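You operate a simulated robot arm through the tools that you are given. There is no shell and no other tool. Be economical: measure what you need, move in short steps, check, and stop when the job is done.

The job below is to be done with a simulated two-armed robot. You get a single attempt, and the scene is never put back.

JOB
Loosen both bolts of the clamped purple block, then open the bench vise.
Fine: use the red driver and put it back; free the grey lever, slide the jaw fully open; the other blocks stay. Set down upright: red driver.
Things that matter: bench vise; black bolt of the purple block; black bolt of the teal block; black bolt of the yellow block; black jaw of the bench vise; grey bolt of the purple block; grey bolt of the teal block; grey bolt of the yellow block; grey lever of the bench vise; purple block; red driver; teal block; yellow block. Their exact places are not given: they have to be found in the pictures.

The check looks at the end state, three seconds after you hand in, the way a careful person would. Anything else that was tipped, shoved, dropped, spilled or broken makes it a failure.

ROBOT AND FRAMES
Two 7-joint arms with fingered hands on one trunk, on a base that drives. Base frame: it is fixed to the floor where the robot stands at the start and does not move with it; the origin is under the middle of the robot, x ahead of it, y to its left, z up; the surface under the hand at the start is at about z = 820. Units: mm, rad, N and s.
The left shoulder is at the start at [30, 120, 1063], the right one opposite. With the tool pointing down near the work surface each hand reaches from about 260 to 700 mm from the robot's upright axis, wherever it stands, measured 20 degrees to its own side. Places, roughly: bench vise [500, 300, 800]; black bolt of the purple block [500, 200, 900]; black bolt of the teal block [600, 0, 900]; black bolt of the yellow block [600, -100, 900]; black jaw of the bench vise [500, 300, 900]; grey bolt of the purple block [500, 300, 900]; grey bolt of the teal block [600, 0, 900]; grey bolt of the yellow block [600, -200, 900]; grey lever of the bench vise [600, 400, 900]. Payload 4 kg a hand.
Tool frame (each hand has its own): the origin (TCP) lies between the finger pads and is the grasp point; the fingertips stand 19 mm ahead of it; z points along the fingers, y is the line along which they close. The gripper opens to 120 mm. The gripper's body begins 53 mm behind the TCP. The gripper is a hand of 3 fingers: y runs from the thumb to the fingers, the wrist lies at [0, 0, -219] in the tool frame, and closing takes about 1.5 s.
Orientation is that of the tool frame in the base frame, as a unit quaternion [x, y, z, w]. With the fingers straight down and closing along the base's y, the tool's x points along the base's -x, its y along +y and its z along -z.

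CONTROLS
- The arms move only by the tool step_arm. It takes "left_plan", "right_plan" or both (then of equal length, played together; a hand with none holds still); each is a list of rows, each an object (a shift or turn left out is 0, a gripper value left out holds the last) with "dp": the shift along the tool's x, y, z in mm, a list of three; "rotation": the turn, a rotation vector about the tool's x, y, z in rad, a list of three; "fingers": the opening, from 0 (shut) to 1 (fully open). In form: [{"dp": [dx, dy, dz], "rotation": [rx, ry, rz], "fingers": fingers}, ...]. A call has 1 to 12 rows; each row shifts and turns the commanded pose from where the row before left it, along the tool's axes as they then stand. Each row takes 0.2 s and may step no farther than 50 mm and 0.15 rad from the row before; otherwise, or with a gripper value out of range, the whole call is refused. Where a pose cannot be reached the arm comes as near as it can. A force on the tool above 40 N (or 10 N above the force at the start of the call, whichever is more), or a blocked arm, ends the call early, and 0.2 s more pass. Each finger travels about 72 mm/s and halts on what it meets, pressing with about 30 N; the grip force reading is that of the motor and also rises with nothing between the fingers. The clock runs only during rows and for 0.2 s after the last one: add rows that do not move to give the fingers time. It gives the time, the measured TCP pose, the force on the tool (base axes), the opening and the grip force at its end, in the units of the frame above (readings bear some noise), with the torque about the TCP (base axes, N m) and any sound that the robot's microphone picked up, and new pictures: "show" is both (left out), scene, wrist or none (wrist: the cameras of the hands that moved).
- Cameras (640 x 400 px; columns grow to the right, rows downward): "scene" is now at [39.8, 39.6, 1609.4]; the picture's right is [0.45, -0.90, -0.00], its down [-0.59, -0.29, -0.75] and it looks along [0.67, 0.33, -0.66] (base axes); focal length 265 px, centre (320, 200). "left" rides on the left gripper at [-66, -4, -79] in its tool frame; the picture's right is [0.05, -1.00, 0.00], its down [0.76, 0.04, -0.64] and it looks along [0.64, 0.04, 0.77] (tool axes); focal length 251 px, centre (320, 200). "right" rides on the right gripper at [66, -4, -79] in its tool frame; the picture's right is [0.05, 1.00, 0.00], its down [-0.76, 0.04, -0.64] and it looks along [-0.64, 0.04, 0.77] (tool axes); focal length 251 px, centre (320, 200).
- move_column(by): slides the trunk up (or, below 0, down) by that many mm; the arms and the scene camera ride with it, the base frame stays. It gives what a move gives, with no picture.
- base_move(legs): drives the robot by 1 to 6 legs, each [ahead, turn to the left] in mm and rad, along the robot's own axes; the way and the turn of a leg run together, so that a leg with both is an arc; at most 1500 mm and 3.142 rad a leg. The arms and the cameras ride along, it lands a little off, and it stops where it bumps. It gives what a move gives, and a new picture of the scene camera.
- hand_shape(shape, hand): the hand has 3 fingers and takes this shape, open, in about a second: jaw (thumb against the fingers, like two jaws); tri (thumb and two fingers); tip (a fingertip pinch); poke (one finger out to press); point (the index stretched); flat (the hand flat); cup (the hand cupped); fist (a fist). The gripper value then closes the fingers along that shape, each until it touches; the sizes above hold for jaw. It gives what a move gives, with no picture.
- head_to(pan, tilt): turns the head with the scene camera to pan (to the left, within 2.094 rad either way) and tilt (down, from -0.506 to 1.204), counted from straight ahead of the robot. It gives what a move gives, and a new picture of the scene camera.
- point_at(camera, pixels): for up to 12 pixels [column, row] of the newest picture of that camera ("zoom" is the newest enlarged one), the place [x, y, z] in the base frame of the surface seen there, good to about 2 mm, but the place of the scene camera against the robot may be out by one fixed shift of up to 25 mm in any direction. It takes no simulated time.
- zoom(camera, box): a new picture of the part [left, top, right, bottom] of that camera's present view, enlarged. It takes no simulated time.
- hand_in(): hands the job in; it is judged then, once.

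Go step by step. Measure first, check grasps and placings, and put right what went wrong. The budget is 80 turns and 260 pictures, counting those below and the enlarged ones. Unless the task says otherwise, let go and move clear before handing in, and close with one line.

The tools are called after "Call:" as name(argument=value, ...) on one line, values as JSON. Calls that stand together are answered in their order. step_arm: Moves the arms, as the interface text tells. Its arguments: {"type":"object","properties":{"left_plan":{"type":"array","items":{"type":"object","properties":{"dp":{"type":"array","items":{"type":"number"}},"rotation":{"type":"array","items":{"type":"number"}},"fingers":{"type":"number"}}}},"right_plan":{"type":"array","items":{"type":"object","properties":{"dp":{"type":"array","items":{"type":"number"}},"rotation":{"type":"array","items":{"type":"number"}},"fingers":{"type":"number"}}}},"show":{"type":"string","enum":["both","scene","wrist","none"]}},"required":[]} The other tools are called the same way: move_column (by) slides the trunk up or down; hand_shape (shape, hand) gives the hand a shape; base_move (legs) drives the base; head_to (pan, tilt) turns the head that bears the scene camera; point_at (camera, pixels) gives the place of the surface under pixels of a picture; zoom (camera, box) takes an enlarged picture of a part of a camera's view; hand_in () hands the job in.

At the start:

```text
t: 0.0
left_eef_pos: [372.7, 419.0, 1272.7]
left_tool_rot: [0.01, 1.0, -0.001, 0.0]
left_ft_force: [0.0, 0.3, -0.7]
left_torque: [-0.01, 0.0, -0.01]
left_width: 120.0
left_grasp_force: 0.0
left_shape: jaw
right_eef_pos: [447.6, 57.0, 1189.7]
right_tool_rot: [0.01, 1.0, 0.0, 0.0]
right_ft_force: [0.1, 0.0, -0.3]
right_torque: [0.02, 0.04, -0.01]
right_width: 119.9
right_grasp_force: 0.0
right_shape: jaw
trunk travel left (down, up): [-275.0, 265.0]
robot x, y, heading: [-0.4, -1.1, -0.0]
head pan, tilt: [0.463, 0.723]
```

scene: 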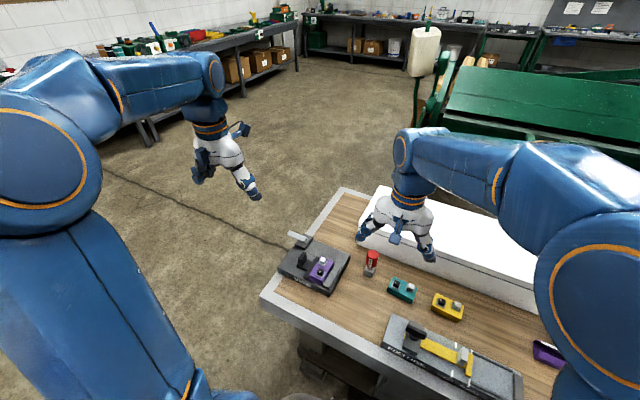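
right: 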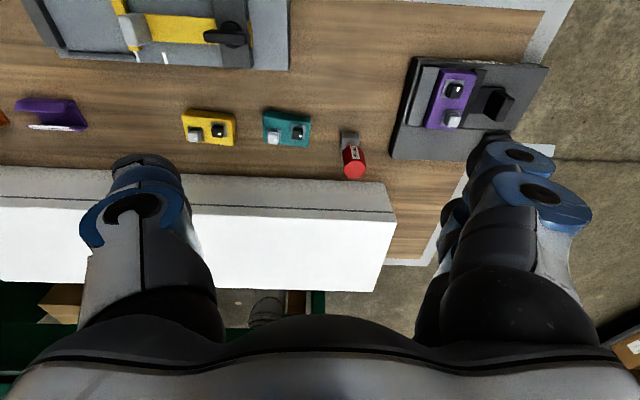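
left: 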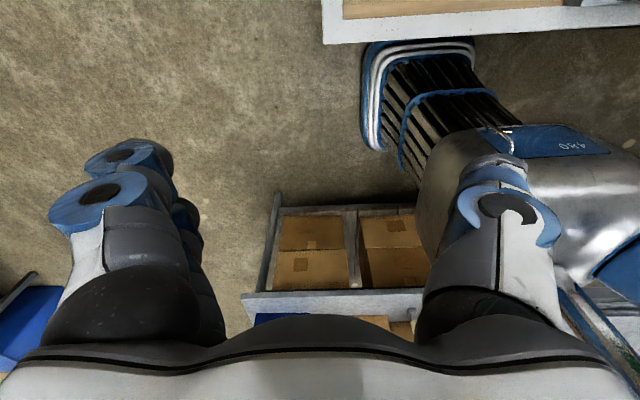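

The scene shows the vise with the purple block near (320,268), the red driver at (371,260), and the teal and yellow blocks to its right. I'll enlarge these areas to measure them.

Call:
zoom(camera="scene", box=[260, 210, 400, 300])

Call:
zoom(camera="right", box=[320, 30, 560, 190])

```text
4.44 times, centred on (330, 255) of scene
```

zoom: 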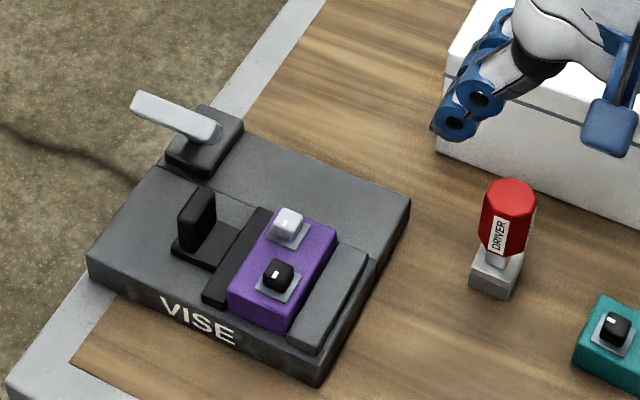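

```text
2.50 times, centred on (440, 110) of right
```

zoom: 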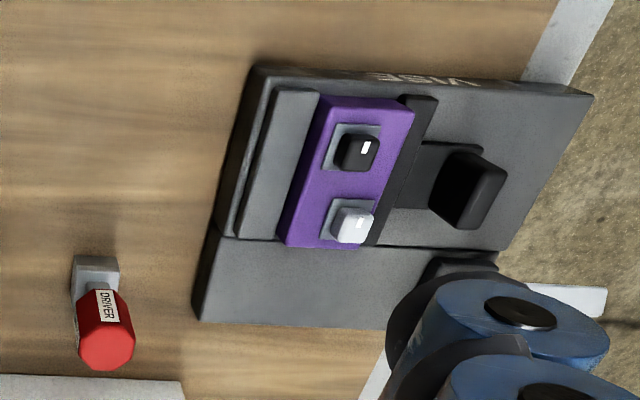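

The right-hand zoom shows the driver in a grey stand, the block, the bolts and the jaw's tall black tab. I'll measure these points, using the wrist camera because it has no fixed shift.

Call:
point_at(camera="zoom", pixels=[[357, 150], [352, 224], [105, 350], [97, 262], [470, 180], [470, 165], [300, 240], [320, 100], [410, 110], [150, 250], [590, 300], [260, 290]])

Call:
point_at(camera="scene", pixels=[[321, 270], [323, 258], [371, 253], [369, 271], [303, 256], [291, 232], [305, 239], [301, 250]])

```text
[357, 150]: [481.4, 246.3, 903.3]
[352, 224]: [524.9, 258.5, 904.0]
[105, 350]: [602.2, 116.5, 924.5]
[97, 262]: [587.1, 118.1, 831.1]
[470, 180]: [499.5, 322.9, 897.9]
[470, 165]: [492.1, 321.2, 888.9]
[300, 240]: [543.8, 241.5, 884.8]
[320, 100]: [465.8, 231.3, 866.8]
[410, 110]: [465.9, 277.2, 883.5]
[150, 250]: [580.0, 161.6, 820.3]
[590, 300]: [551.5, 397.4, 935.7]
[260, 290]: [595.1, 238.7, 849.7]
```

```text
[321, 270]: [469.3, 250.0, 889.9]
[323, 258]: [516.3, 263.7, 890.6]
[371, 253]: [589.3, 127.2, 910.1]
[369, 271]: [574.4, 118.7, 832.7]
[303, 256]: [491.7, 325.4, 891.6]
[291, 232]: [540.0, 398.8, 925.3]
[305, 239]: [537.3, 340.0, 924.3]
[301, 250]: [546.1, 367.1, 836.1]
```

The scene camera sits about 10 mm off the wrist camera. I'll clear the right arm to its own side and bring the left hand over between the vise and the driver for a closer look.

Call:
step_arm(right_plan=[{"dp": [0, -45, 0]}, {"dp": [0, -45, 0]}, {"dp": [0, -45, 0]}, {"dp": [0, -45, 0]}, {"dp": [0, -45, 0]}, {"dp": [0, -45, 0]}], left_plan=[{"dp": [-30, -30, 20]}, {"dp": [-30, -30, 20]}, {"dp": [-30, -30, 20]}, {"dp": [-30, -30, 20]}, {"dp": [-30, -30, 20]}, {"dp": [-30, -30, 20]}])

```text
t: 1.4
left_eef_pos: [550.5, 232.3, 1156.7]
left_tool_rot: [0.01, 1.0, 0.001, 0.0]
left_ft_force: [-0.8, -0.3, -0.3]
left_torque: [0.02, 0.01, 0.03]
left_width: 119.7
left_grasp_force: 0.1
left_shape: jaw
right_eef_pos: [444.0, -214.8, 1190.6]
right_tool_rot: [0.009, 1.0, 0.001, 0.0]
right_ft_force: [-0.1, -0.3, -0.8]
right_torque: [0.04, 0.04, 0.01]
right_width: 120.1
right_grasp_force: 0.0
right_shape: jaw
trunk travel left (down, up): [-275.0, 265.0]
robot x, y, heading: [-0.3, 0.1, -0.001]
head pan, tilt: [0.463, 0.723]
```

scene: 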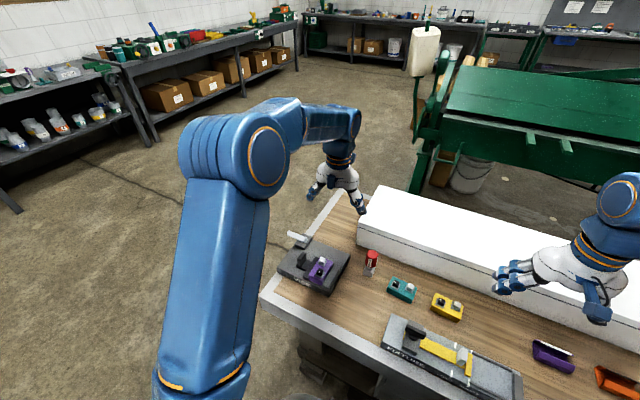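
right: 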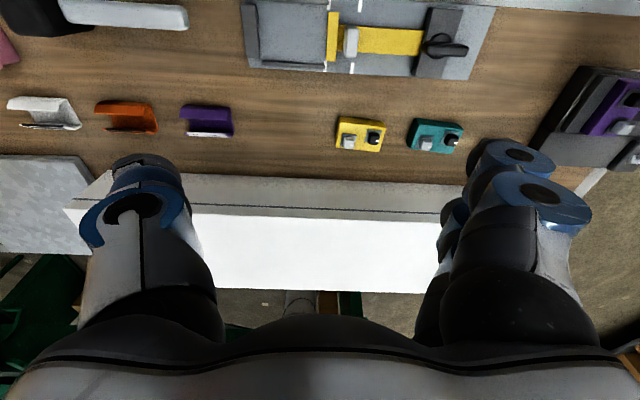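
left: 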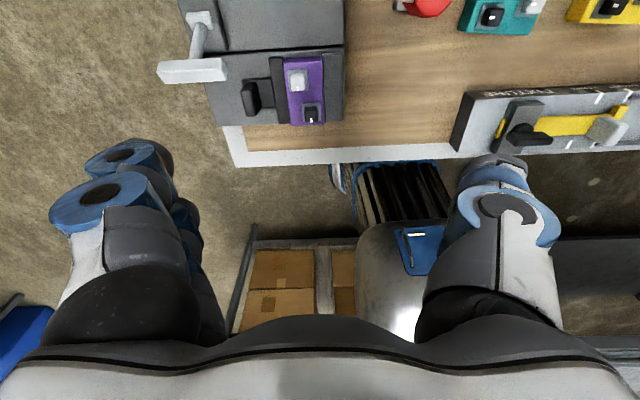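

Both arms are clear. I'll measure the white box and lever and zoom on the lever before lowering the hand.

Call:
zoom(camera="left", box=[140, 0, 360, 137])

Call:
point_at(camera="zoom", pixels=[[180, 50], [175, 110], [60, 207], [240, 200], [175, 190], [460, 240], [500, 330], [330, 270], [325, 300], [395, 180], [425, 345], [180, 10]])

Call:
point_at(camera="scene", pixels=[[365, 222], [380, 190], [358, 245], [420, 260], [371, 253], [384, 291]])

```text
2.91 times, centred on (250, 68) of left
```

zoom: 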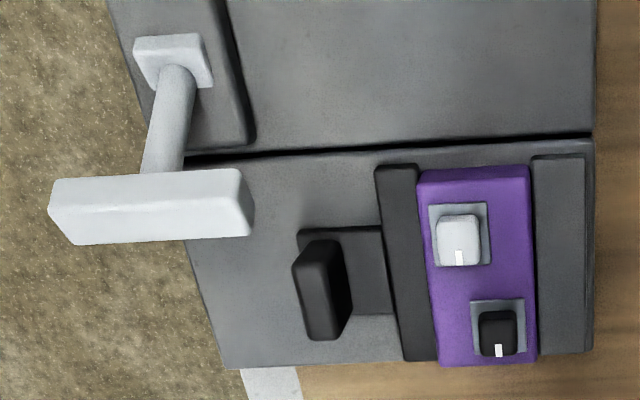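

```text
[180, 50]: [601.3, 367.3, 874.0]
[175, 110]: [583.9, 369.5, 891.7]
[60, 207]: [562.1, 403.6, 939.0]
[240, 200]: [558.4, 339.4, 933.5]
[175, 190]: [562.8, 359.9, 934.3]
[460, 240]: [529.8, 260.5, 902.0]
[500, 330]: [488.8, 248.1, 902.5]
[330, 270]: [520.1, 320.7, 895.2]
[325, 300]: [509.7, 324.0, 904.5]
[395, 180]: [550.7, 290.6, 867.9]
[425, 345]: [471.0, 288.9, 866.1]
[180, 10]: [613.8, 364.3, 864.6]
```

```text
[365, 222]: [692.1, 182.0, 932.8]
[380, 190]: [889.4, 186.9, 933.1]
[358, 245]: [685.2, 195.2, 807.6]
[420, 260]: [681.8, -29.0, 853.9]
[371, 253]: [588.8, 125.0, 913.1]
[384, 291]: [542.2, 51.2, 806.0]
```

The lever is a T-handle, leaning toward the robot, hinged near (605,367,865). The white box face is at x≈695, so the hand clears it; next I'll go over the driver.

Call:
step_arm(left_plan=[{"dp": [-14, -36, 25]}, {"dp": [-14, -36, 25]}, {"dp": [-14, -36, 25]}, {"dp": [0, 0, 10]}], show="wrist")

```text
t: 2.4
left_eef_pos: [590.2, 126.3, 1067.5]
left_tool_rot: [0.01, 1.0, 0.001, 0.0]
left_ft_force: [0.4, -0.4, -0.4]
left_torque: [0.01, 0.01, -0.03]
left_width: 119.9
left_grasp_force: 0.1
left_shape: jaw
right_eef_pos: [442.4, -212.2, 1191.2]
right_tool_rot: [0.01, 1.0, 0.0, -0.001]
right_ft_force: [-0.5, 0.3, 0.5]
right_torque: [-0.01, 0.01, 0.0]
right_width: 119.9
right_grasp_force: 0.2
right_shape: jaw
trunk travel left (down, up): [-275.0, 265.0]
robot x, y, heading: [0.2, 3.1, 0.005]
head pan, tilt: [0.463, 0.723]
```

left: 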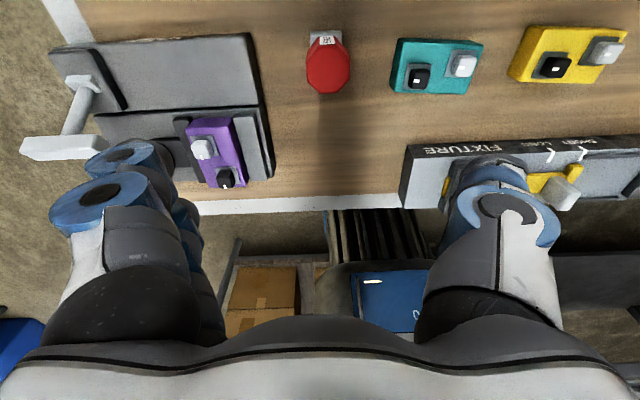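

The driver is visible with its top at (328,72). I'll zoom in and measure it.

Call:
zoom(camera="left", box=[270, 0, 400, 110])

Call:
point_at(camera="left", pixels=[[328, 72], [310, 70], [347, 72], [328, 55], [328, 90], [312, 36], [340, 35], [326, 33], [227, 178], [203, 150], [210, 172]])

```text
3.64 times, centred on (335, 55) of left
```

zoom: 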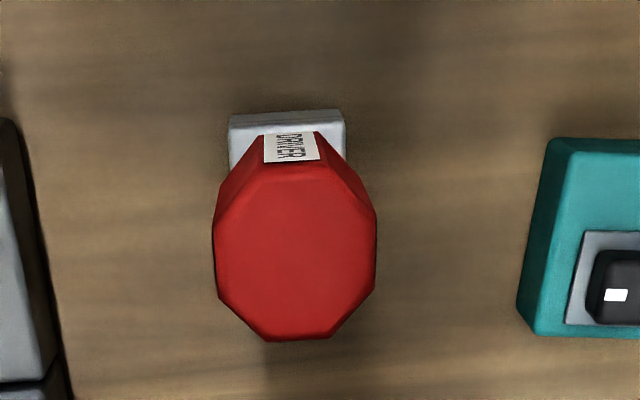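

```text
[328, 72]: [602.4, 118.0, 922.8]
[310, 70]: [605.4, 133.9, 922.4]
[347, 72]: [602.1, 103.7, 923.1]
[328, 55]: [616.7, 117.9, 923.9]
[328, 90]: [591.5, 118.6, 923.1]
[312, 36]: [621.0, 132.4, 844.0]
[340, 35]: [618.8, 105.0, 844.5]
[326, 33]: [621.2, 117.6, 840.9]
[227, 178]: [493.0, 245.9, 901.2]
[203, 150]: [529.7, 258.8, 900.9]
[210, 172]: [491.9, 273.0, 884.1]
```

The driver's axis is at about (603,118), top z≈923, and the handle is about 32 mm across flats. Before grasping I'll test the clockwise wrist range, since loosening needs a counter-clockwise turn.

Call:
step_arm(left_plan=[{"rotation": [0, 0, 0.145]}, {"rotation": [0, 0, 0.145]}, {"rotation": [0, 0, 0.145]}, {"rotation": [0, 0, 0.145]}, {"rotation": [0, 0, 0.145]}, {"rotation": [0, 0, 0.145]}, {"rotation": [0, 0, 0.145]}, {"rotation": [0, 0, 0.145]}, {"rotation": [0, 0, 0.145]}, {"rotation": [0, 0, 0.145]}, {"rotation": [0, 0, 0.121]}, {}], show="both")

```text
t: 5.0
left_eef_pos: [588.9, 127.0, 1067.8]
left_tool_rot: [0.715, 0.7, -0.001, -0.001]
left_ft_force: [-0.5, -0.3, 0.6]
left_torque: [-0.01, 0.02, 0.0]
left_width: 119.8
left_grasp_force: 0.0
left_shape: jaw
right_eef_pos: [442.6, -213.4, 1191.5]
right_tool_rot: [0.011, 1.0, 0.0, 0.0]
right_ft_force: [-0.4, -0.5, -0.1]
right_torque: [-0.01, 0.0, 0.05]
right_width: 120.0
right_grasp_force: 0.0
right_shape: jaw
trunk travel left (down, up): [-275.0, 265.0]
robot x, y, heading: [-0.5, -0.8, 0.002]
head pan, tilt: [0.463, 0.723]
```

scene: 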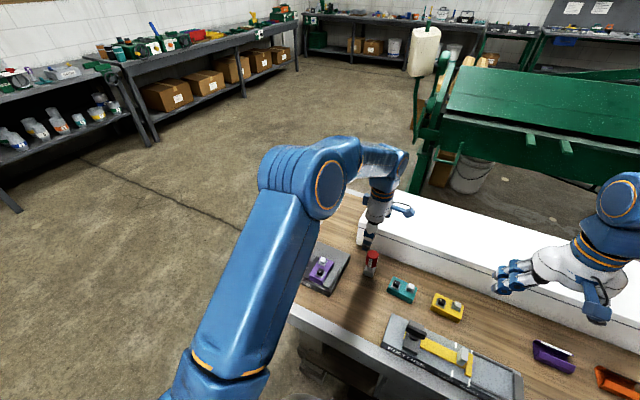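
left: 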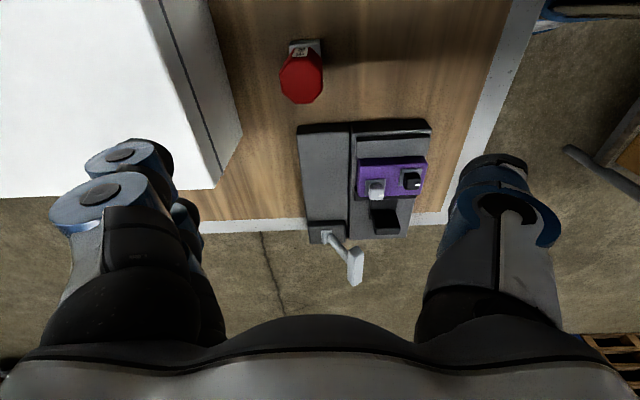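

The full 90° clockwise turn is reachable. I'll half-close the fingers to stay off the white box, centre over the driver and go partway down.

Call:
step_arm(left_plan=[{"dp": [-8.5, 14, 0], "fingers": 0.58}, {"dp": [0, 0, 20]}, {"dp": [0, 0, 30]}, {"dp": [0, 0, 30]}, {"dp": [0, 0, 18]}, {}], show="both")

```text
t: 6.4
left_eef_pos: [603.2, 116.1, 970.0]
left_tool_rot: [0.714, 0.7, 0.0, -0.001]
left_ft_force: [-0.1, -0.7, -0.4]
left_torque: [-0.01, 0.04, 0.01]
left_width: 70.3
left_grasp_force: 0.1
left_shape: jaw
right_eef_pos: [443.0, -212.5, 1190.7]
right_tool_rot: [0.01, 1.0, 0.0, 0.0]
right_ft_force: [-0.3, -0.4, -0.2]
right_torque: [0.02, 0.01, -0.03]
right_width: 119.9
right_grasp_force: 0.1
right_shape: jaw
trunk travel left (down, up): [-275.0, 265.0]
robot x, y, heading: [1.5, -1.7, -0.001]
head pan, tilt: [0.463, 0.723]
```

scene: 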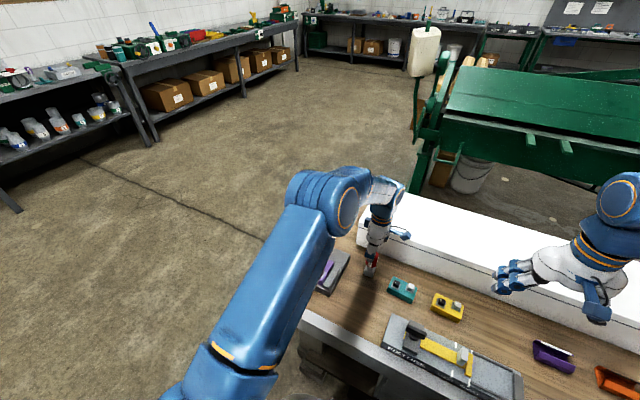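
left: 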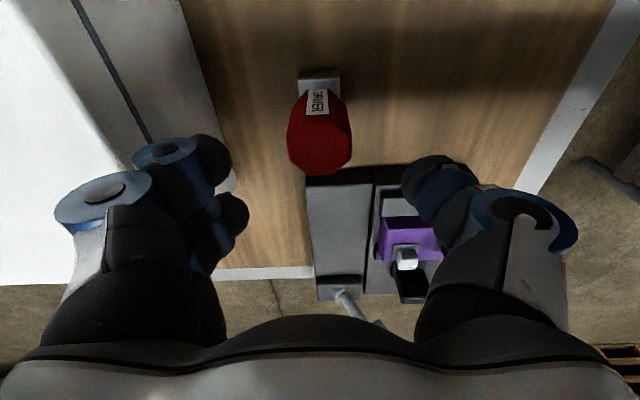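

The left finger's knuckle sits close to the box, so I'll check clearances with measured points on the knuckle, box edge and driver top.

Call:
point_at(camera="left", pixels=[[58, 195], [80, 225], [100, 185], [70, 230], [185, 100], [230, 180], [318, 145], [290, 145], [350, 145], [245, 215], [405, 185], [545, 210]])

```text
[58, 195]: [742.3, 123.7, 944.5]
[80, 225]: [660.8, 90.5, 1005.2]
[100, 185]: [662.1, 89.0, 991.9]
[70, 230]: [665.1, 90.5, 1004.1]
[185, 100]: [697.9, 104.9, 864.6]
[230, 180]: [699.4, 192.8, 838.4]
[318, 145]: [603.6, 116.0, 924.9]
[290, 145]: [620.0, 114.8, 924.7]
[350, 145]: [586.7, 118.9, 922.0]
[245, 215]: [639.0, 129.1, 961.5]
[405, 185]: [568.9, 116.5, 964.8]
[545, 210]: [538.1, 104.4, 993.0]
```

Knuckles reach x≈668 against the box face at 698, and the driver is centred between the fingers. I'll descend 70 mm and close.

Call:
step_arm(left_plan=[{"dp": [1, 0, 25]}, {"dp": [1, 0, 25]}, {"dp": [0, 0, 20]}, {}, {"fingers": 0.15}, {}, {}, {}, {}, {}], show="wrist")

```text
t: 8.6
left_eef_pos: [602.6, 119.4, 899.7]
left_tool_rot: [0.715, 0.699, 0.0, 0.0]
left_ft_force: [-0.7, -0.3, -0.4]
left_torque: [0.0, 0.03, 0.04]
left_width: 26.2
left_grasp_force: 29.8
left_shape: jaw
right_eef_pos: [443.8, -212.4, 1190.5]
right_tool_rot: [0.01, 1.0, 0.001, 0.0]
right_ft_force: [-0.3, 0.3, 0.3]
right_torque: [0.01, -0.01, 0.0]
right_width: 119.9
right_grasp_force: 0.0
right_shape: jaw
trunk travel left (down, up): [-275.0, 265.0]
robot x, y, heading: [-0.4, 2.2, 0.006]
head pan, tilt: [0.463, 0.723]
```

left: 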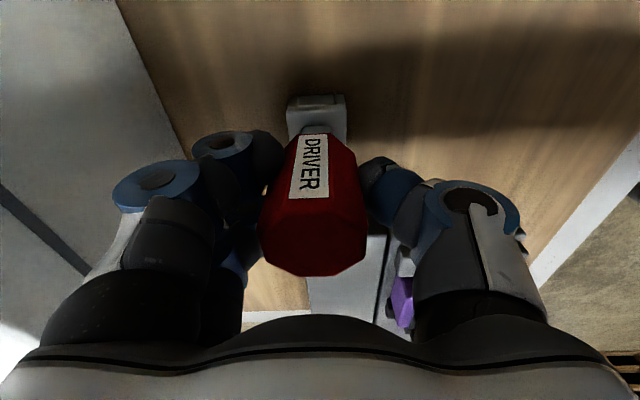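

The fingers stopped at 26 mm with 30 N on the handle. I'll lift straight up and look.

Call:
step_arm(left_plan=[{"dp": [0, 0, -10], "fingers": 0.05}, {"dp": [0, 0, -20]}, {"dp": [0, 0, -30]}, {"dp": [0, 0, -40]}, {"dp": [0, 0, -40]}, {}], show="both")

```text
t: 10.0
left_eef_pos: [604.4, 119.3, 1038.0]
left_tool_rot: [0.714, 0.7, 0.0, 0.0]
left_ft_force: [-0.1, -1.8, -1.6]
left_torque: [-0.01, 0.03, 0.02]
left_width: 25.8
left_grasp_force: 29.6
left_shape: jaw
right_eef_pos: [443.8, -212.4, 1191.8]
right_tool_rot: [0.01, 1.0, 0.0, 0.001]
right_ft_force: [-0.5, 0.6, -0.3]
right_torque: [-0.05, -0.01, -0.01]
right_width: 120.0
right_grasp_force: 0.1
right_shape: jaw
trunk travel left (down, up): [-275.0, 265.0]
robot x, y, heading: [1.8, 3.9, -0.001]
head pan, tilt: [0.463, 0.723]
```

scene: 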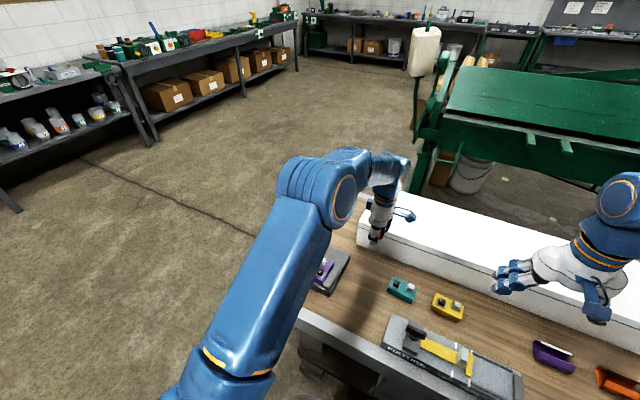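
left: 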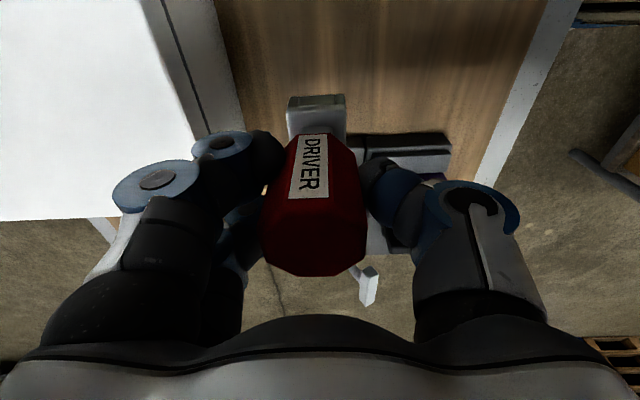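

The grey square base came up with the handle, so it is the driver's socket, and its bottom hangs 80 mm below the TCP. I'll move near the purple block at this height to measure the bolts.

Call:
step_arm(left_plan=[{"dp": [18, -32, -10]}, {"dp": [18, -32, -10]}, {"dp": [18, -32, -10]}, {}], show="wrist")

Call:
zoom(camera="left", box=[260, 60, 460, 260])

```text
t: 11.0
left_eef_pos: [509.1, 174.6, 1069.0]
left_tool_rot: [0.715, 0.699, -0.001, 0.0]
left_ft_force: [-0.6, 0.1, -1.3]
left_torque: [0.03, 0.04, -0.01]
left_width: 25.8
left_grasp_force: 30.2
left_shape: jaw
right_eef_pos: [444.2, -213.0, 1190.7]
right_tool_rot: [0.01, 1.0, 0.0, -0.001]
right_ft_force: [-0.9, -0.7, -0.8]
right_torque: [0.02, 0.02, -0.01]
right_width: 120.0
right_grasp_force: 0.0
right_shape: jaw
trunk travel left (down, up): [-275.0, 265.0]
robot x, y, heading: [2.3, 0.8, -0.0]
head pan, tilt: [0.463, 0.723]
```

left: 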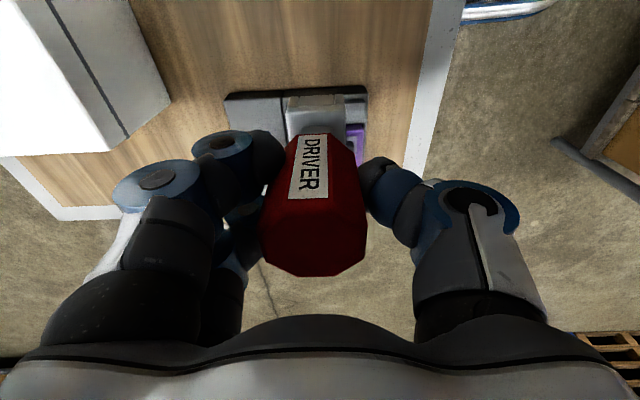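

```text
2.00 times, centred on (360, 160) of left
```

zoom: 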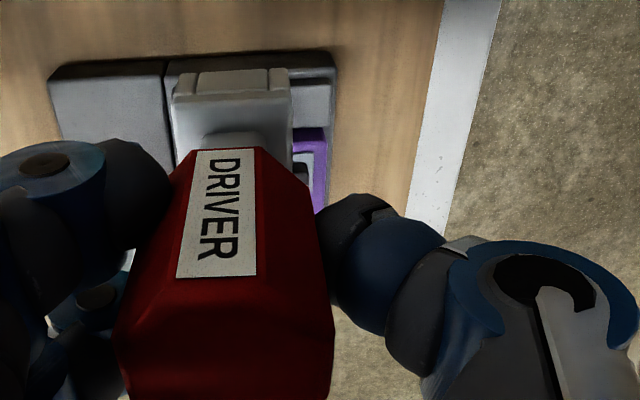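

The driver blocks the view. I'll shift sideways to (600,210,1100) so the block shows up right of the handle and above the thumb.

Call:
step_arm(left_plan=[{"dp": [17, 45, -15]}, {"dp": [17, 45, -15]}, {}, {}], show="wrist")

Call:
zoom(camera="left", box=[340, 60, 480, 160])

```text
refused: row 1 steps farther than a row can; nothing moved
```

```text
4.00 times, centred on (410, 110) of left
```

zoom: 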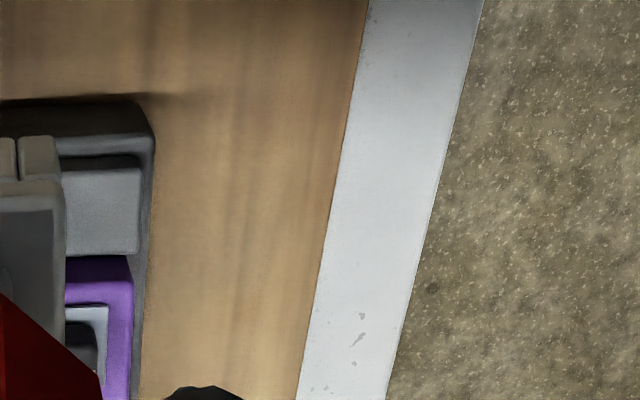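

That step was slightly too long, so I'll split it into three.

Call:
step_arm(left_plan=[{"dp": [12, 30, -10]}, {"dp": [12, 30, -10]}, {"dp": [12, 30, -10]}, {}], show="wrist")

Call:
zoom(camera="left", box=[340, 60, 480, 160])

```text
t: 12.0
left_eef_pos: [596.7, 210.5, 1099.6]
left_tool_rot: [0.715, 0.699, -0.001, 0.0]
left_ft_force: [-0.1, 0.2, -0.5]
left_torque: [0.0, -0.01, -0.03]
left_width: 25.9
left_grasp_force: 30.4
left_shape: jaw
right_eef_pos: [442.3, -212.1, 1190.3]
right_tool_rot: [0.011, 1.0, 0.0, 0.0]
right_ft_force: [-0.2, 0.2, 0.4]
right_torque: [0.0, -0.01, -0.02]
right_width: 120.2
right_grasp_force: 0.1
right_shape: jaw
trunk travel left (down, up): [-275.0, 265.0]
robot x, y, heading: [-2.5, -1.6, -0.001]
head pan, tilt: [0.463, 0.723]
```

left: 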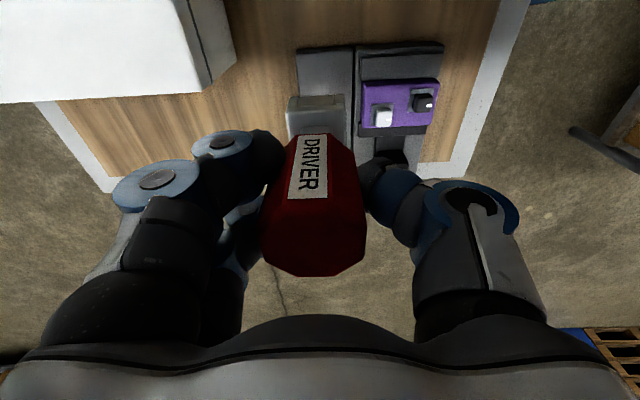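

```text
4.00 times, centred on (410, 110) of left
```

zoom: 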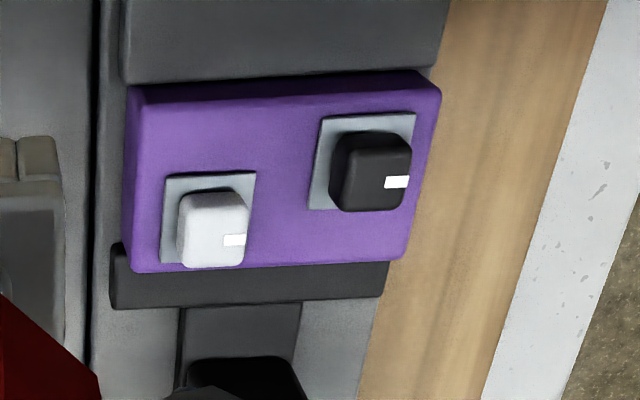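

Now the block is clearly visible. I'll measure the plate corners, head tops and block edges.

Call:
point_at(camera="zoom", pixels=[[168, 180], [250, 176], [164, 258], [250, 248], [325, 120], [410, 116], [312, 205], [215, 232], [375, 178], [138, 95], [435, 85], [385, 145]])

Call:
point_at(camera="zoom", pixels=[[190, 215], [240, 212], [190, 258], [236, 258], [350, 155], [405, 155], [350, 200], [400, 200], [142, 268], [400, 256]])

Call:
zoom(camera="left", box=[280, 80, 360, 140])

```text
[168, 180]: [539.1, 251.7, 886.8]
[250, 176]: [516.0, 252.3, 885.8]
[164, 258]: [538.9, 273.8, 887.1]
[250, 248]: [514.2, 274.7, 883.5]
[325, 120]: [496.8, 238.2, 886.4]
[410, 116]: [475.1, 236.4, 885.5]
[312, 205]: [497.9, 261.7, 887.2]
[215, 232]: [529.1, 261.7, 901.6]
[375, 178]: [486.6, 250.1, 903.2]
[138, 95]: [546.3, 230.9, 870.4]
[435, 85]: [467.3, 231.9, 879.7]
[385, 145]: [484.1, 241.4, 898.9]
```

```text
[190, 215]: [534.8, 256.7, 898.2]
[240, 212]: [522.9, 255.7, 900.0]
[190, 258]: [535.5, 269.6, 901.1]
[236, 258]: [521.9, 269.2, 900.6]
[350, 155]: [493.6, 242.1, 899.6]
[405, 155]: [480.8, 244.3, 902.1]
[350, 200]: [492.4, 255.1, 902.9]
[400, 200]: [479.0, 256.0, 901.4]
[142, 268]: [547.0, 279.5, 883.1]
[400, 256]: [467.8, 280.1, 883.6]
```

```text
6.67 times, centred on (320, 110) of left
```

zoom: 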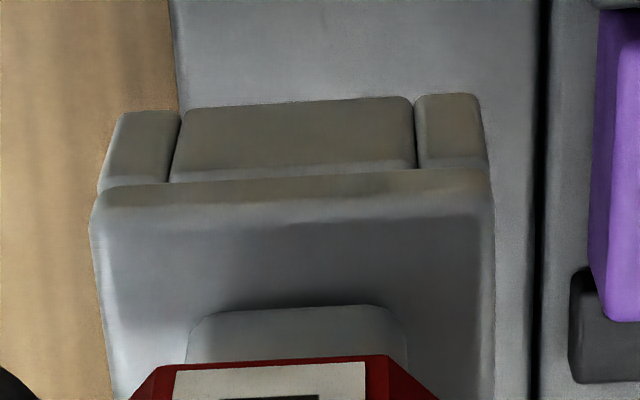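

The block is square to the base. The grey bolt is at about (528,262.5) and the black at (486.3,249.7), with head tops at z≈902 and plates at 886. Now I'll measure the socket relative to the TCP.

Call:
point_at(camera="zoom", pixels=[[105, 240], [485, 225], [290, 195], [110, 160], [480, 150], [295, 130], [290, 250], [190, 330], [400, 325], [295, 115]])

Call:
point_at(camera="left", pixels=[[268, 245], [363, 245], [315, 240], [315, 270], [315, 205], [300, 140], [340, 140]])

```text
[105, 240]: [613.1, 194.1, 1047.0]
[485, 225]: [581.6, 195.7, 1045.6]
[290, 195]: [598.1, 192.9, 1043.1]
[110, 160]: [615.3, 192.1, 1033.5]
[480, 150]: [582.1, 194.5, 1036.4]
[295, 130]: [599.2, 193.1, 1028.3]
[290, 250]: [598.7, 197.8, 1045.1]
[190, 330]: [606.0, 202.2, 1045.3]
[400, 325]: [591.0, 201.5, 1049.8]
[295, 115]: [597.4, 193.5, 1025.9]
```

```text
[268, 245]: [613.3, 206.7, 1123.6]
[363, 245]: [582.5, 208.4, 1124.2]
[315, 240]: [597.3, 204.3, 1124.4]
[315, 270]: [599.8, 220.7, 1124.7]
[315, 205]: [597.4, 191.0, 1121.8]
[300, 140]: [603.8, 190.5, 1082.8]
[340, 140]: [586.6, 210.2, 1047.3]
```

Socket centre is about (598,208), so the grey bolt lies (-70, +54.5) from it. I'll go above it with the socket bottom about 25 mm over the head and check.

Call:
step_arm(left_plan=[{"dp": [18, -24, 0]}, {"dp": [18, -24, 0]}, {"dp": [16.9, -23.2, 10]}, {"dp": [0, 0, 40]}, {"dp": [0, 0, 40]}, {}], show="both")

Call:
zoom(camera="left", box=[260, 60, 400, 160])

Call:
zoom(camera="scene", box=[270, 200, 400, 300])

```text
t: 13.4
left_eef_pos: [529.6, 263.6, 1010.6]
left_tool_rot: [0.715, 0.699, 0.0, 0.0]
left_ft_force: [0.2, -0.3, -2.8]
left_torque: [-0.01, 0.02, 0.0]
left_width: 25.5
left_grasp_force: 30.3
left_shape: jaw
right_eef_pos: [442.4, -212.6, 1191.2]
right_tool_rot: [0.01, 1.0, 0.0, 0.001]
right_ft_force: [-0.6, 0.2, 0.0]
right_torque: [0.01, -0.01, -0.03]
right_width: 119.9
right_grasp_force: 0.2
right_shape: jaw
trunk travel left (down, up): [-275.0, 265.0]
robot x, y, heading: [-0.4, -0.7, -0.001]
head pan, tilt: [0.463, 0.723]
```

scene: 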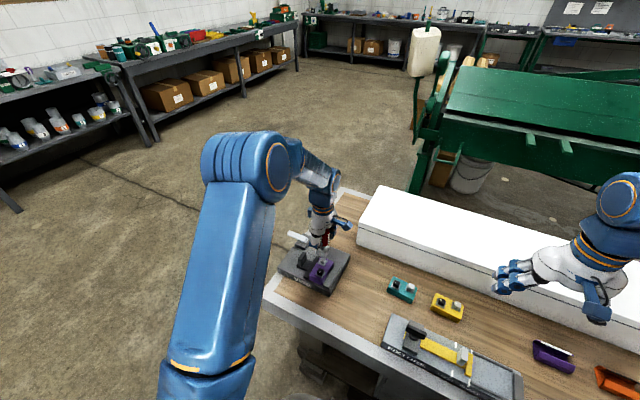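
left: 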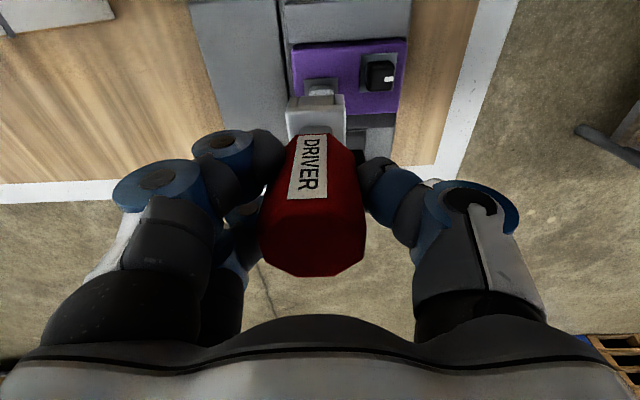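

```text
4.00 times, centred on (330, 110) of left
```

zoom: 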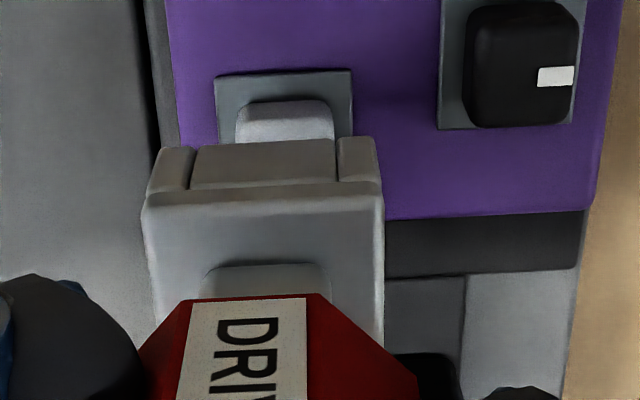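

```text
4.00 times, centred on (335, 250) of scene
```

zoom: 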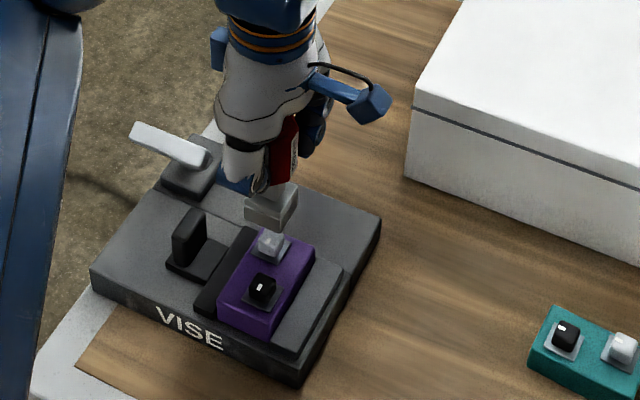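

The socket is close to above the bolt. I'll measure both in this zoomed wrist view.

Call:
zoom(camera="left", box=[270, 70, 360, 140])

Call:
point_at(camera="left", pixels=[[320, 86], [342, 87], [317, 79], [338, 79], [299, 103], [353, 103], [299, 110], [352, 110], [323, 91], [340, 92], [380, 78]])

```text
5.71 times, centred on (315, 105) of left
```

zoom: 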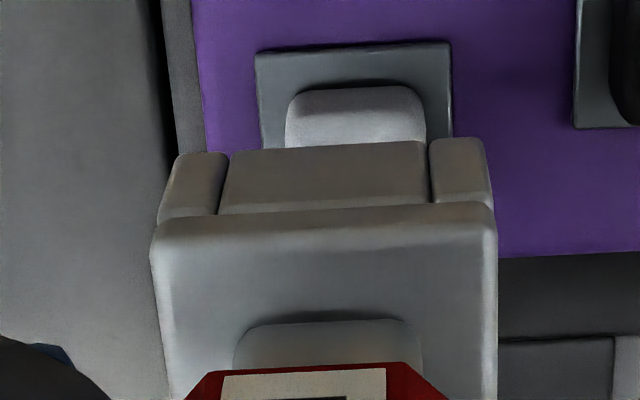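

```text
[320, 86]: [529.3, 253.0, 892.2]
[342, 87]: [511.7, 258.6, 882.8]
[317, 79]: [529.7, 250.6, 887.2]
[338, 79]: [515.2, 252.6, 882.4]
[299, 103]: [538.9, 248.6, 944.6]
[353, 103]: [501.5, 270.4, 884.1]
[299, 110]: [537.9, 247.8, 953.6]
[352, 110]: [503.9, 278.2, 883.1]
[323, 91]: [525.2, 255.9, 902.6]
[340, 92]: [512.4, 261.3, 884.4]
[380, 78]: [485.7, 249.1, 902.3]
```

The zoom covers a wider area than I asked for, so I'll measure directly in the zoom picture.

Call:
point_at(camera="zoom", pixels=[[288, 125], [423, 125], [355, 95], [262, 60], [446, 55], [165, 215], [488, 205], [160, 240], [490, 240], [323, 210], [323, 240], [178, 160]])

```text
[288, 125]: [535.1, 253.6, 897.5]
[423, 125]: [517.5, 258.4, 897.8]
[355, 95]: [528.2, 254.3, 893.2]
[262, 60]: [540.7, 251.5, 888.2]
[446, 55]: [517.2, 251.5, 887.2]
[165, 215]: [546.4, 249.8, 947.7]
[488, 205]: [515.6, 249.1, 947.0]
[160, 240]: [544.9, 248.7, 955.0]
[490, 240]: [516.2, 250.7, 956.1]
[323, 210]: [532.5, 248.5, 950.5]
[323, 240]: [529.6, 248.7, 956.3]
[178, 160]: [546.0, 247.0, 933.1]
```

The socket is about 2 mm in +x and 1 mm in +y off the bolt. I'll correct that and lower in small steps onto the head.

Call:
step_arm(left_plan=[{"dp": [-1, -2, 8]}, {"dp": [0, 0, 10]}, {"dp": [0, 0, 8]}, {"dp": [0, 0, 4]}, {"dp": [0, 0, 4]}, {"dp": [0, 0, 4]}, {"dp": [0, 0, 3]}], show="wrist")

Call:
zoom(camera="scene", box=[270, 200, 400, 300])

```text
t: 15.0
left_eef_pos: [526.7, 263.9, 968.0]
left_tool_rot: [0.714, 0.7, 0.0, -0.001]
left_ft_force: [-0.2, -0.4, -1.4]
left_torque: [0.01, 0.05, 0.0]
left_width: 25.5
left_grasp_force: 29.9
left_shape: jaw
right_eef_pos: [443.3, -213.2, 1190.6]
right_tool_rot: [0.011, 1.0, 0.001, 0.0]
right_ft_force: [-0.8, -0.4, 0.0]
right_torque: [0.01, 0.01, 0.03]
right_width: 120.0
right_grasp_force: 0.0
right_shape: jaw
trunk travel left (down, up): [-275.0, 265.0]
robot x, y, heading: [-2.0, -1.7, -0.001]
head pan, tilt: [0.463, 0.723]
```

left: 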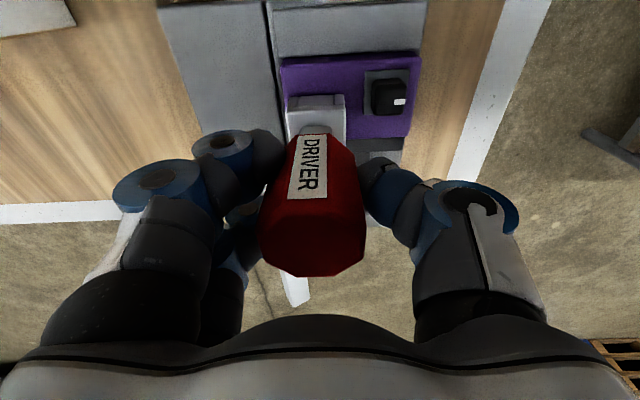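

```text
4.00 times, centred on (335, 250) of scene
```

zoom: 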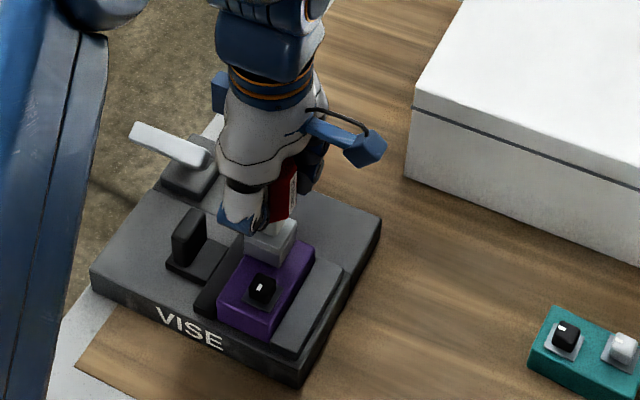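

The socket slid over the head without resistance, bottom about 2 mm above the plate. Now I'll turn counter-clockwise and watch torque and sound.

Call:
step_arm(left_plan=[{"rotation": [0, 0, -0.14]}, {"rotation": [0, 0, -0.14]}, {"rotation": [0, 0, -0.14]}, {"rotation": [0, 0, -0.14]}, {}], show="wrist")

Call:
zoom(camera="scene", box=[270, 200, 400, 300])

```text
t: 16.2
left_eef_pos: [526.0, 262.7, 967.7]
left_tool_rot: [0.493, 0.87, 0.0, 0.0]
left_ft_force: [-0.8, 0.8, -0.9]
left_torque: [0.01, 0.0, -0.04]
left_width: 25.6
left_grasp_force: 29.7
left_shape: jaw
right_eef_pos: [442.5, -212.4, 1190.4]
right_tool_rot: [0.01, 1.0, 0.0, 0.0]
right_ft_force: [-0.1, -0.1, 0.8]
right_torque: [0.0, 0.02, 0.02]
right_width: 119.8
right_grasp_force: 0.0
right_shape: jaw
trunk travel left (down, up): [-275.0, 265.0]
robot x, y, heading: [-0.3, -1.9, 0.0]
head pan, tilt: [0.463, 0.723]
```

left: 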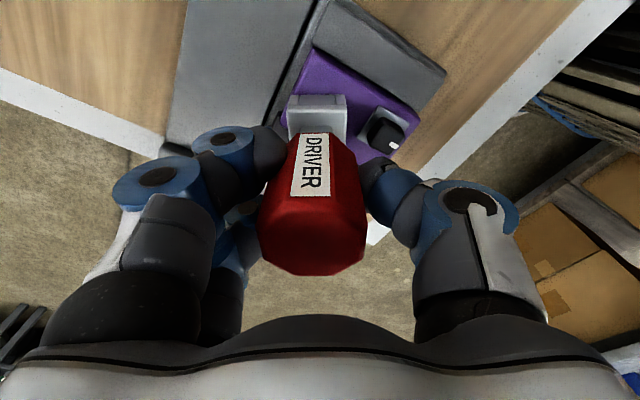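

```text
4.00 times, centred on (335, 250) of scene
```

zoom: 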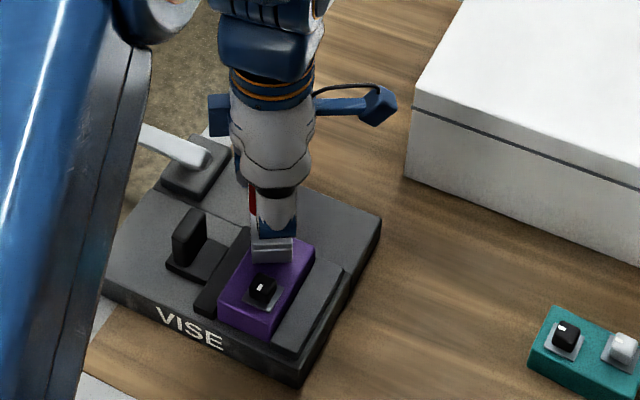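

The driver turned 0.56 rad and the block stayed put. I'll continue counter-clockwise.

Call:
step_arm(left_plan=[{"rotation": [0, 0, -0.145]}, {"rotation": [0, 0, -0.145]}, {"rotation": [0, 0, -0.145]}, {"rotation": [0, 0, -0.145]}, {"rotation": [0, 0, -0.145]}, {"rotation": [0, 0, -0.145]}, {"rotation": [0, 0, -0.145]}, {}], show="wrist")

Call:
zoom(camera="scene", box=[270, 200, 400, 300])

```text
t: 18.0
left_eef_pos: [526.3, 263.3, 968.0]
left_tool_rot: [0.007, 1.0, 0.0, 0.0]
left_ft_force: [-0.2, -2.5, -1.3]
left_torque: [-0.12, 0.03, -0.01]
left_width: 25.7
left_grasp_force: 30.5
left_shape: jaw
right_eef_pos: [443.2, -213.7, 1191.8]
right_tool_rot: [0.01, 1.0, 0.0, 0.0]
right_ft_force: [0.2, 0.6, 0.2]
right_torque: [0.01, 0.0, 0.0]
right_width: 119.9
right_grasp_force: 0.1
right_shape: jaw
trunk travel left (down, up): [-275.0, 265.0]
robot x, y, heading: [0.9, 0.4, -0.0]
head pan, tilt: [0.463, 0.723]
```

left: 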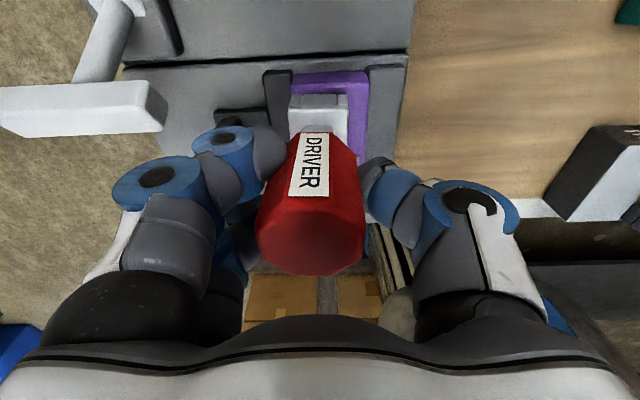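

```text
4.00 times, centred on (335, 250) of scene
```

zoom: 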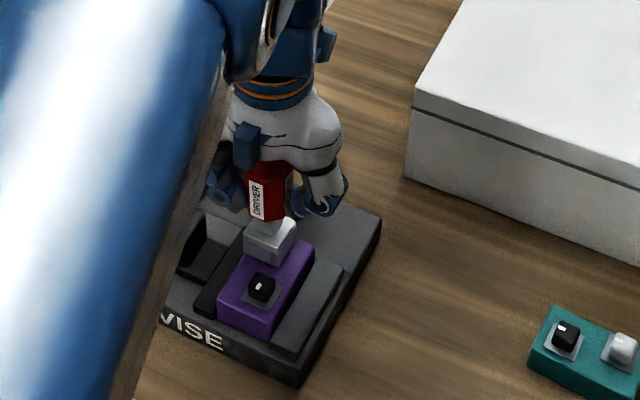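

The driver has turned 90° counter-clockwise with no trouble, and further rotation moves the fingers away from the lever. I'll go another radian.

Call:
step_arm(left_plan=[{"rotation": [0, 0, -0.145]}, {"rotation": [0, 0, -0.145]}, {"rotation": [0, 0, -0.145]}, {"rotation": [0, 0, -0.145]}, {"rotation": [0, 0, -0.145]}, {"rotation": [0, 0, -0.145]}, {"rotation": [0, 0, -0.145]}, {}], show="wrist")

Call:
zoom(camera="scene", box=[270, 200, 400, 300])

```text
t: 19.8
left_eef_pos: [528.4, 262.9, 970.3]
left_tool_rot: [-0.48, 0.877, 0.0, 0.002]
left_ft_force: [6.3, -4.4, 3.4]
left_torque: [-0.17, -0.09, -0.43]
left_width: 21.6
left_grasp_force: 30.0
left_shape: jaw
right_eef_pos: [443.0, -213.8, 1190.0]
right_tool_rot: [0.01, 1.0, 0.0, -0.001]
right_ft_force: [-0.2, 0.2, -0.5]
right_torque: [0.01, 0.02, 0.01]
right_width: 120.0
right_grasp_force: 0.0
right_shape: jaw
trunk travel left (down, up): [-275.0, 265.0]
robot x, y, heading: [1.2, -1.0, -0.0]
head pan, tilt: [0.463, 0.723]
```

left: 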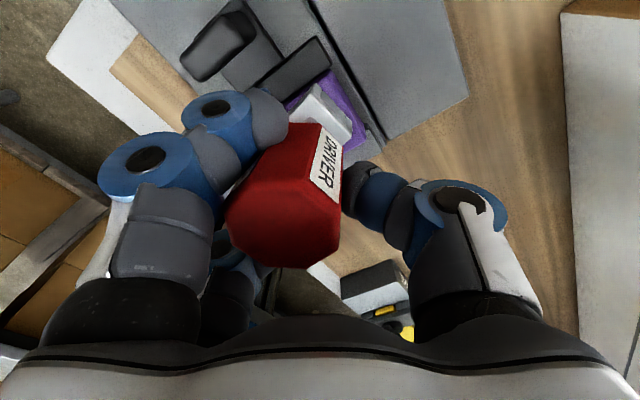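

```text
4.00 times, centred on (335, 250) of scene
```

zoom: 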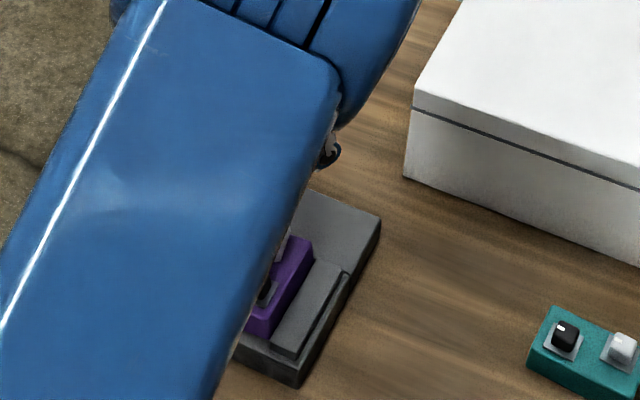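

The bolt hit its stop with torque -0.43 N·m, and the driver slipped in the hand by about 25° (the label now tilts in the picture). So the grey bolt is loose; I'll open slightly while the socket stands on the bolt, square the hand up and look.

Call:
step_arm(left_plan=[{"fingers": 0.3}, {"fingers": 0.4}, {"fingers": 0.5}, {}, {}, {"rotation": [0, 0, 0.1]}, {"rotation": [0, 0, 0.1]}, {"rotation": [0, 0, 0.1]}, {"rotation": [0, 0, 0.1]}, {}], show="wrist")

Call:
zoom(camera="left", box=[220, 60, 420, 280])

```text
t: 22.0
left_eef_pos: [525.6, 262.4, 967.5]
left_tool_rot: [-0.294, 0.956, -0.001, 0.0]
left_ft_force: [-0.1, 0.2, 0.6]
left_torque: [0.0, -0.04, -0.02]
left_width: 59.5
left_grasp_force: 0.0
left_shape: jaw
right_eef_pos: [442.2, -212.6, 1190.8]
right_tool_rot: [0.011, 1.0, 0.0, 0.0]
right_ft_force: [-0.3, 0.5, 0.2]
right_torque: [0.04, 0.02, -0.01]
right_width: 120.0
right_grasp_force: 0.0
right_shape: jaw
trunk travel left (down, up): [-275.0, 265.0]
robot x, y, heading: [-1.1, -3.7, 0.003]
head pan, tilt: [0.463, 0.723]
```

left: 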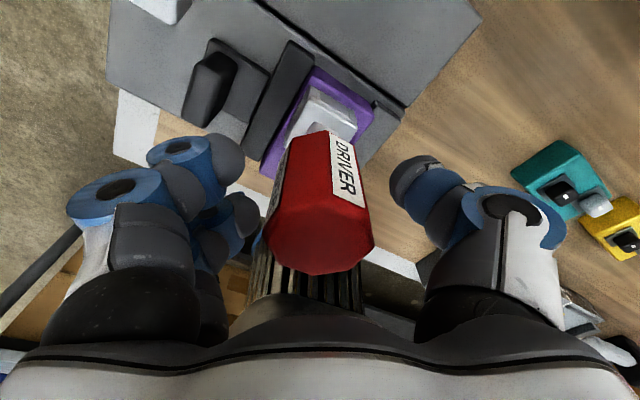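

```text
1.82 times, centred on (320, 170) of left
```

zoom: 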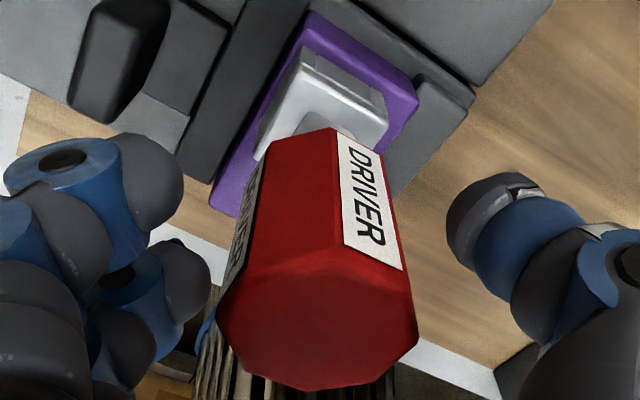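

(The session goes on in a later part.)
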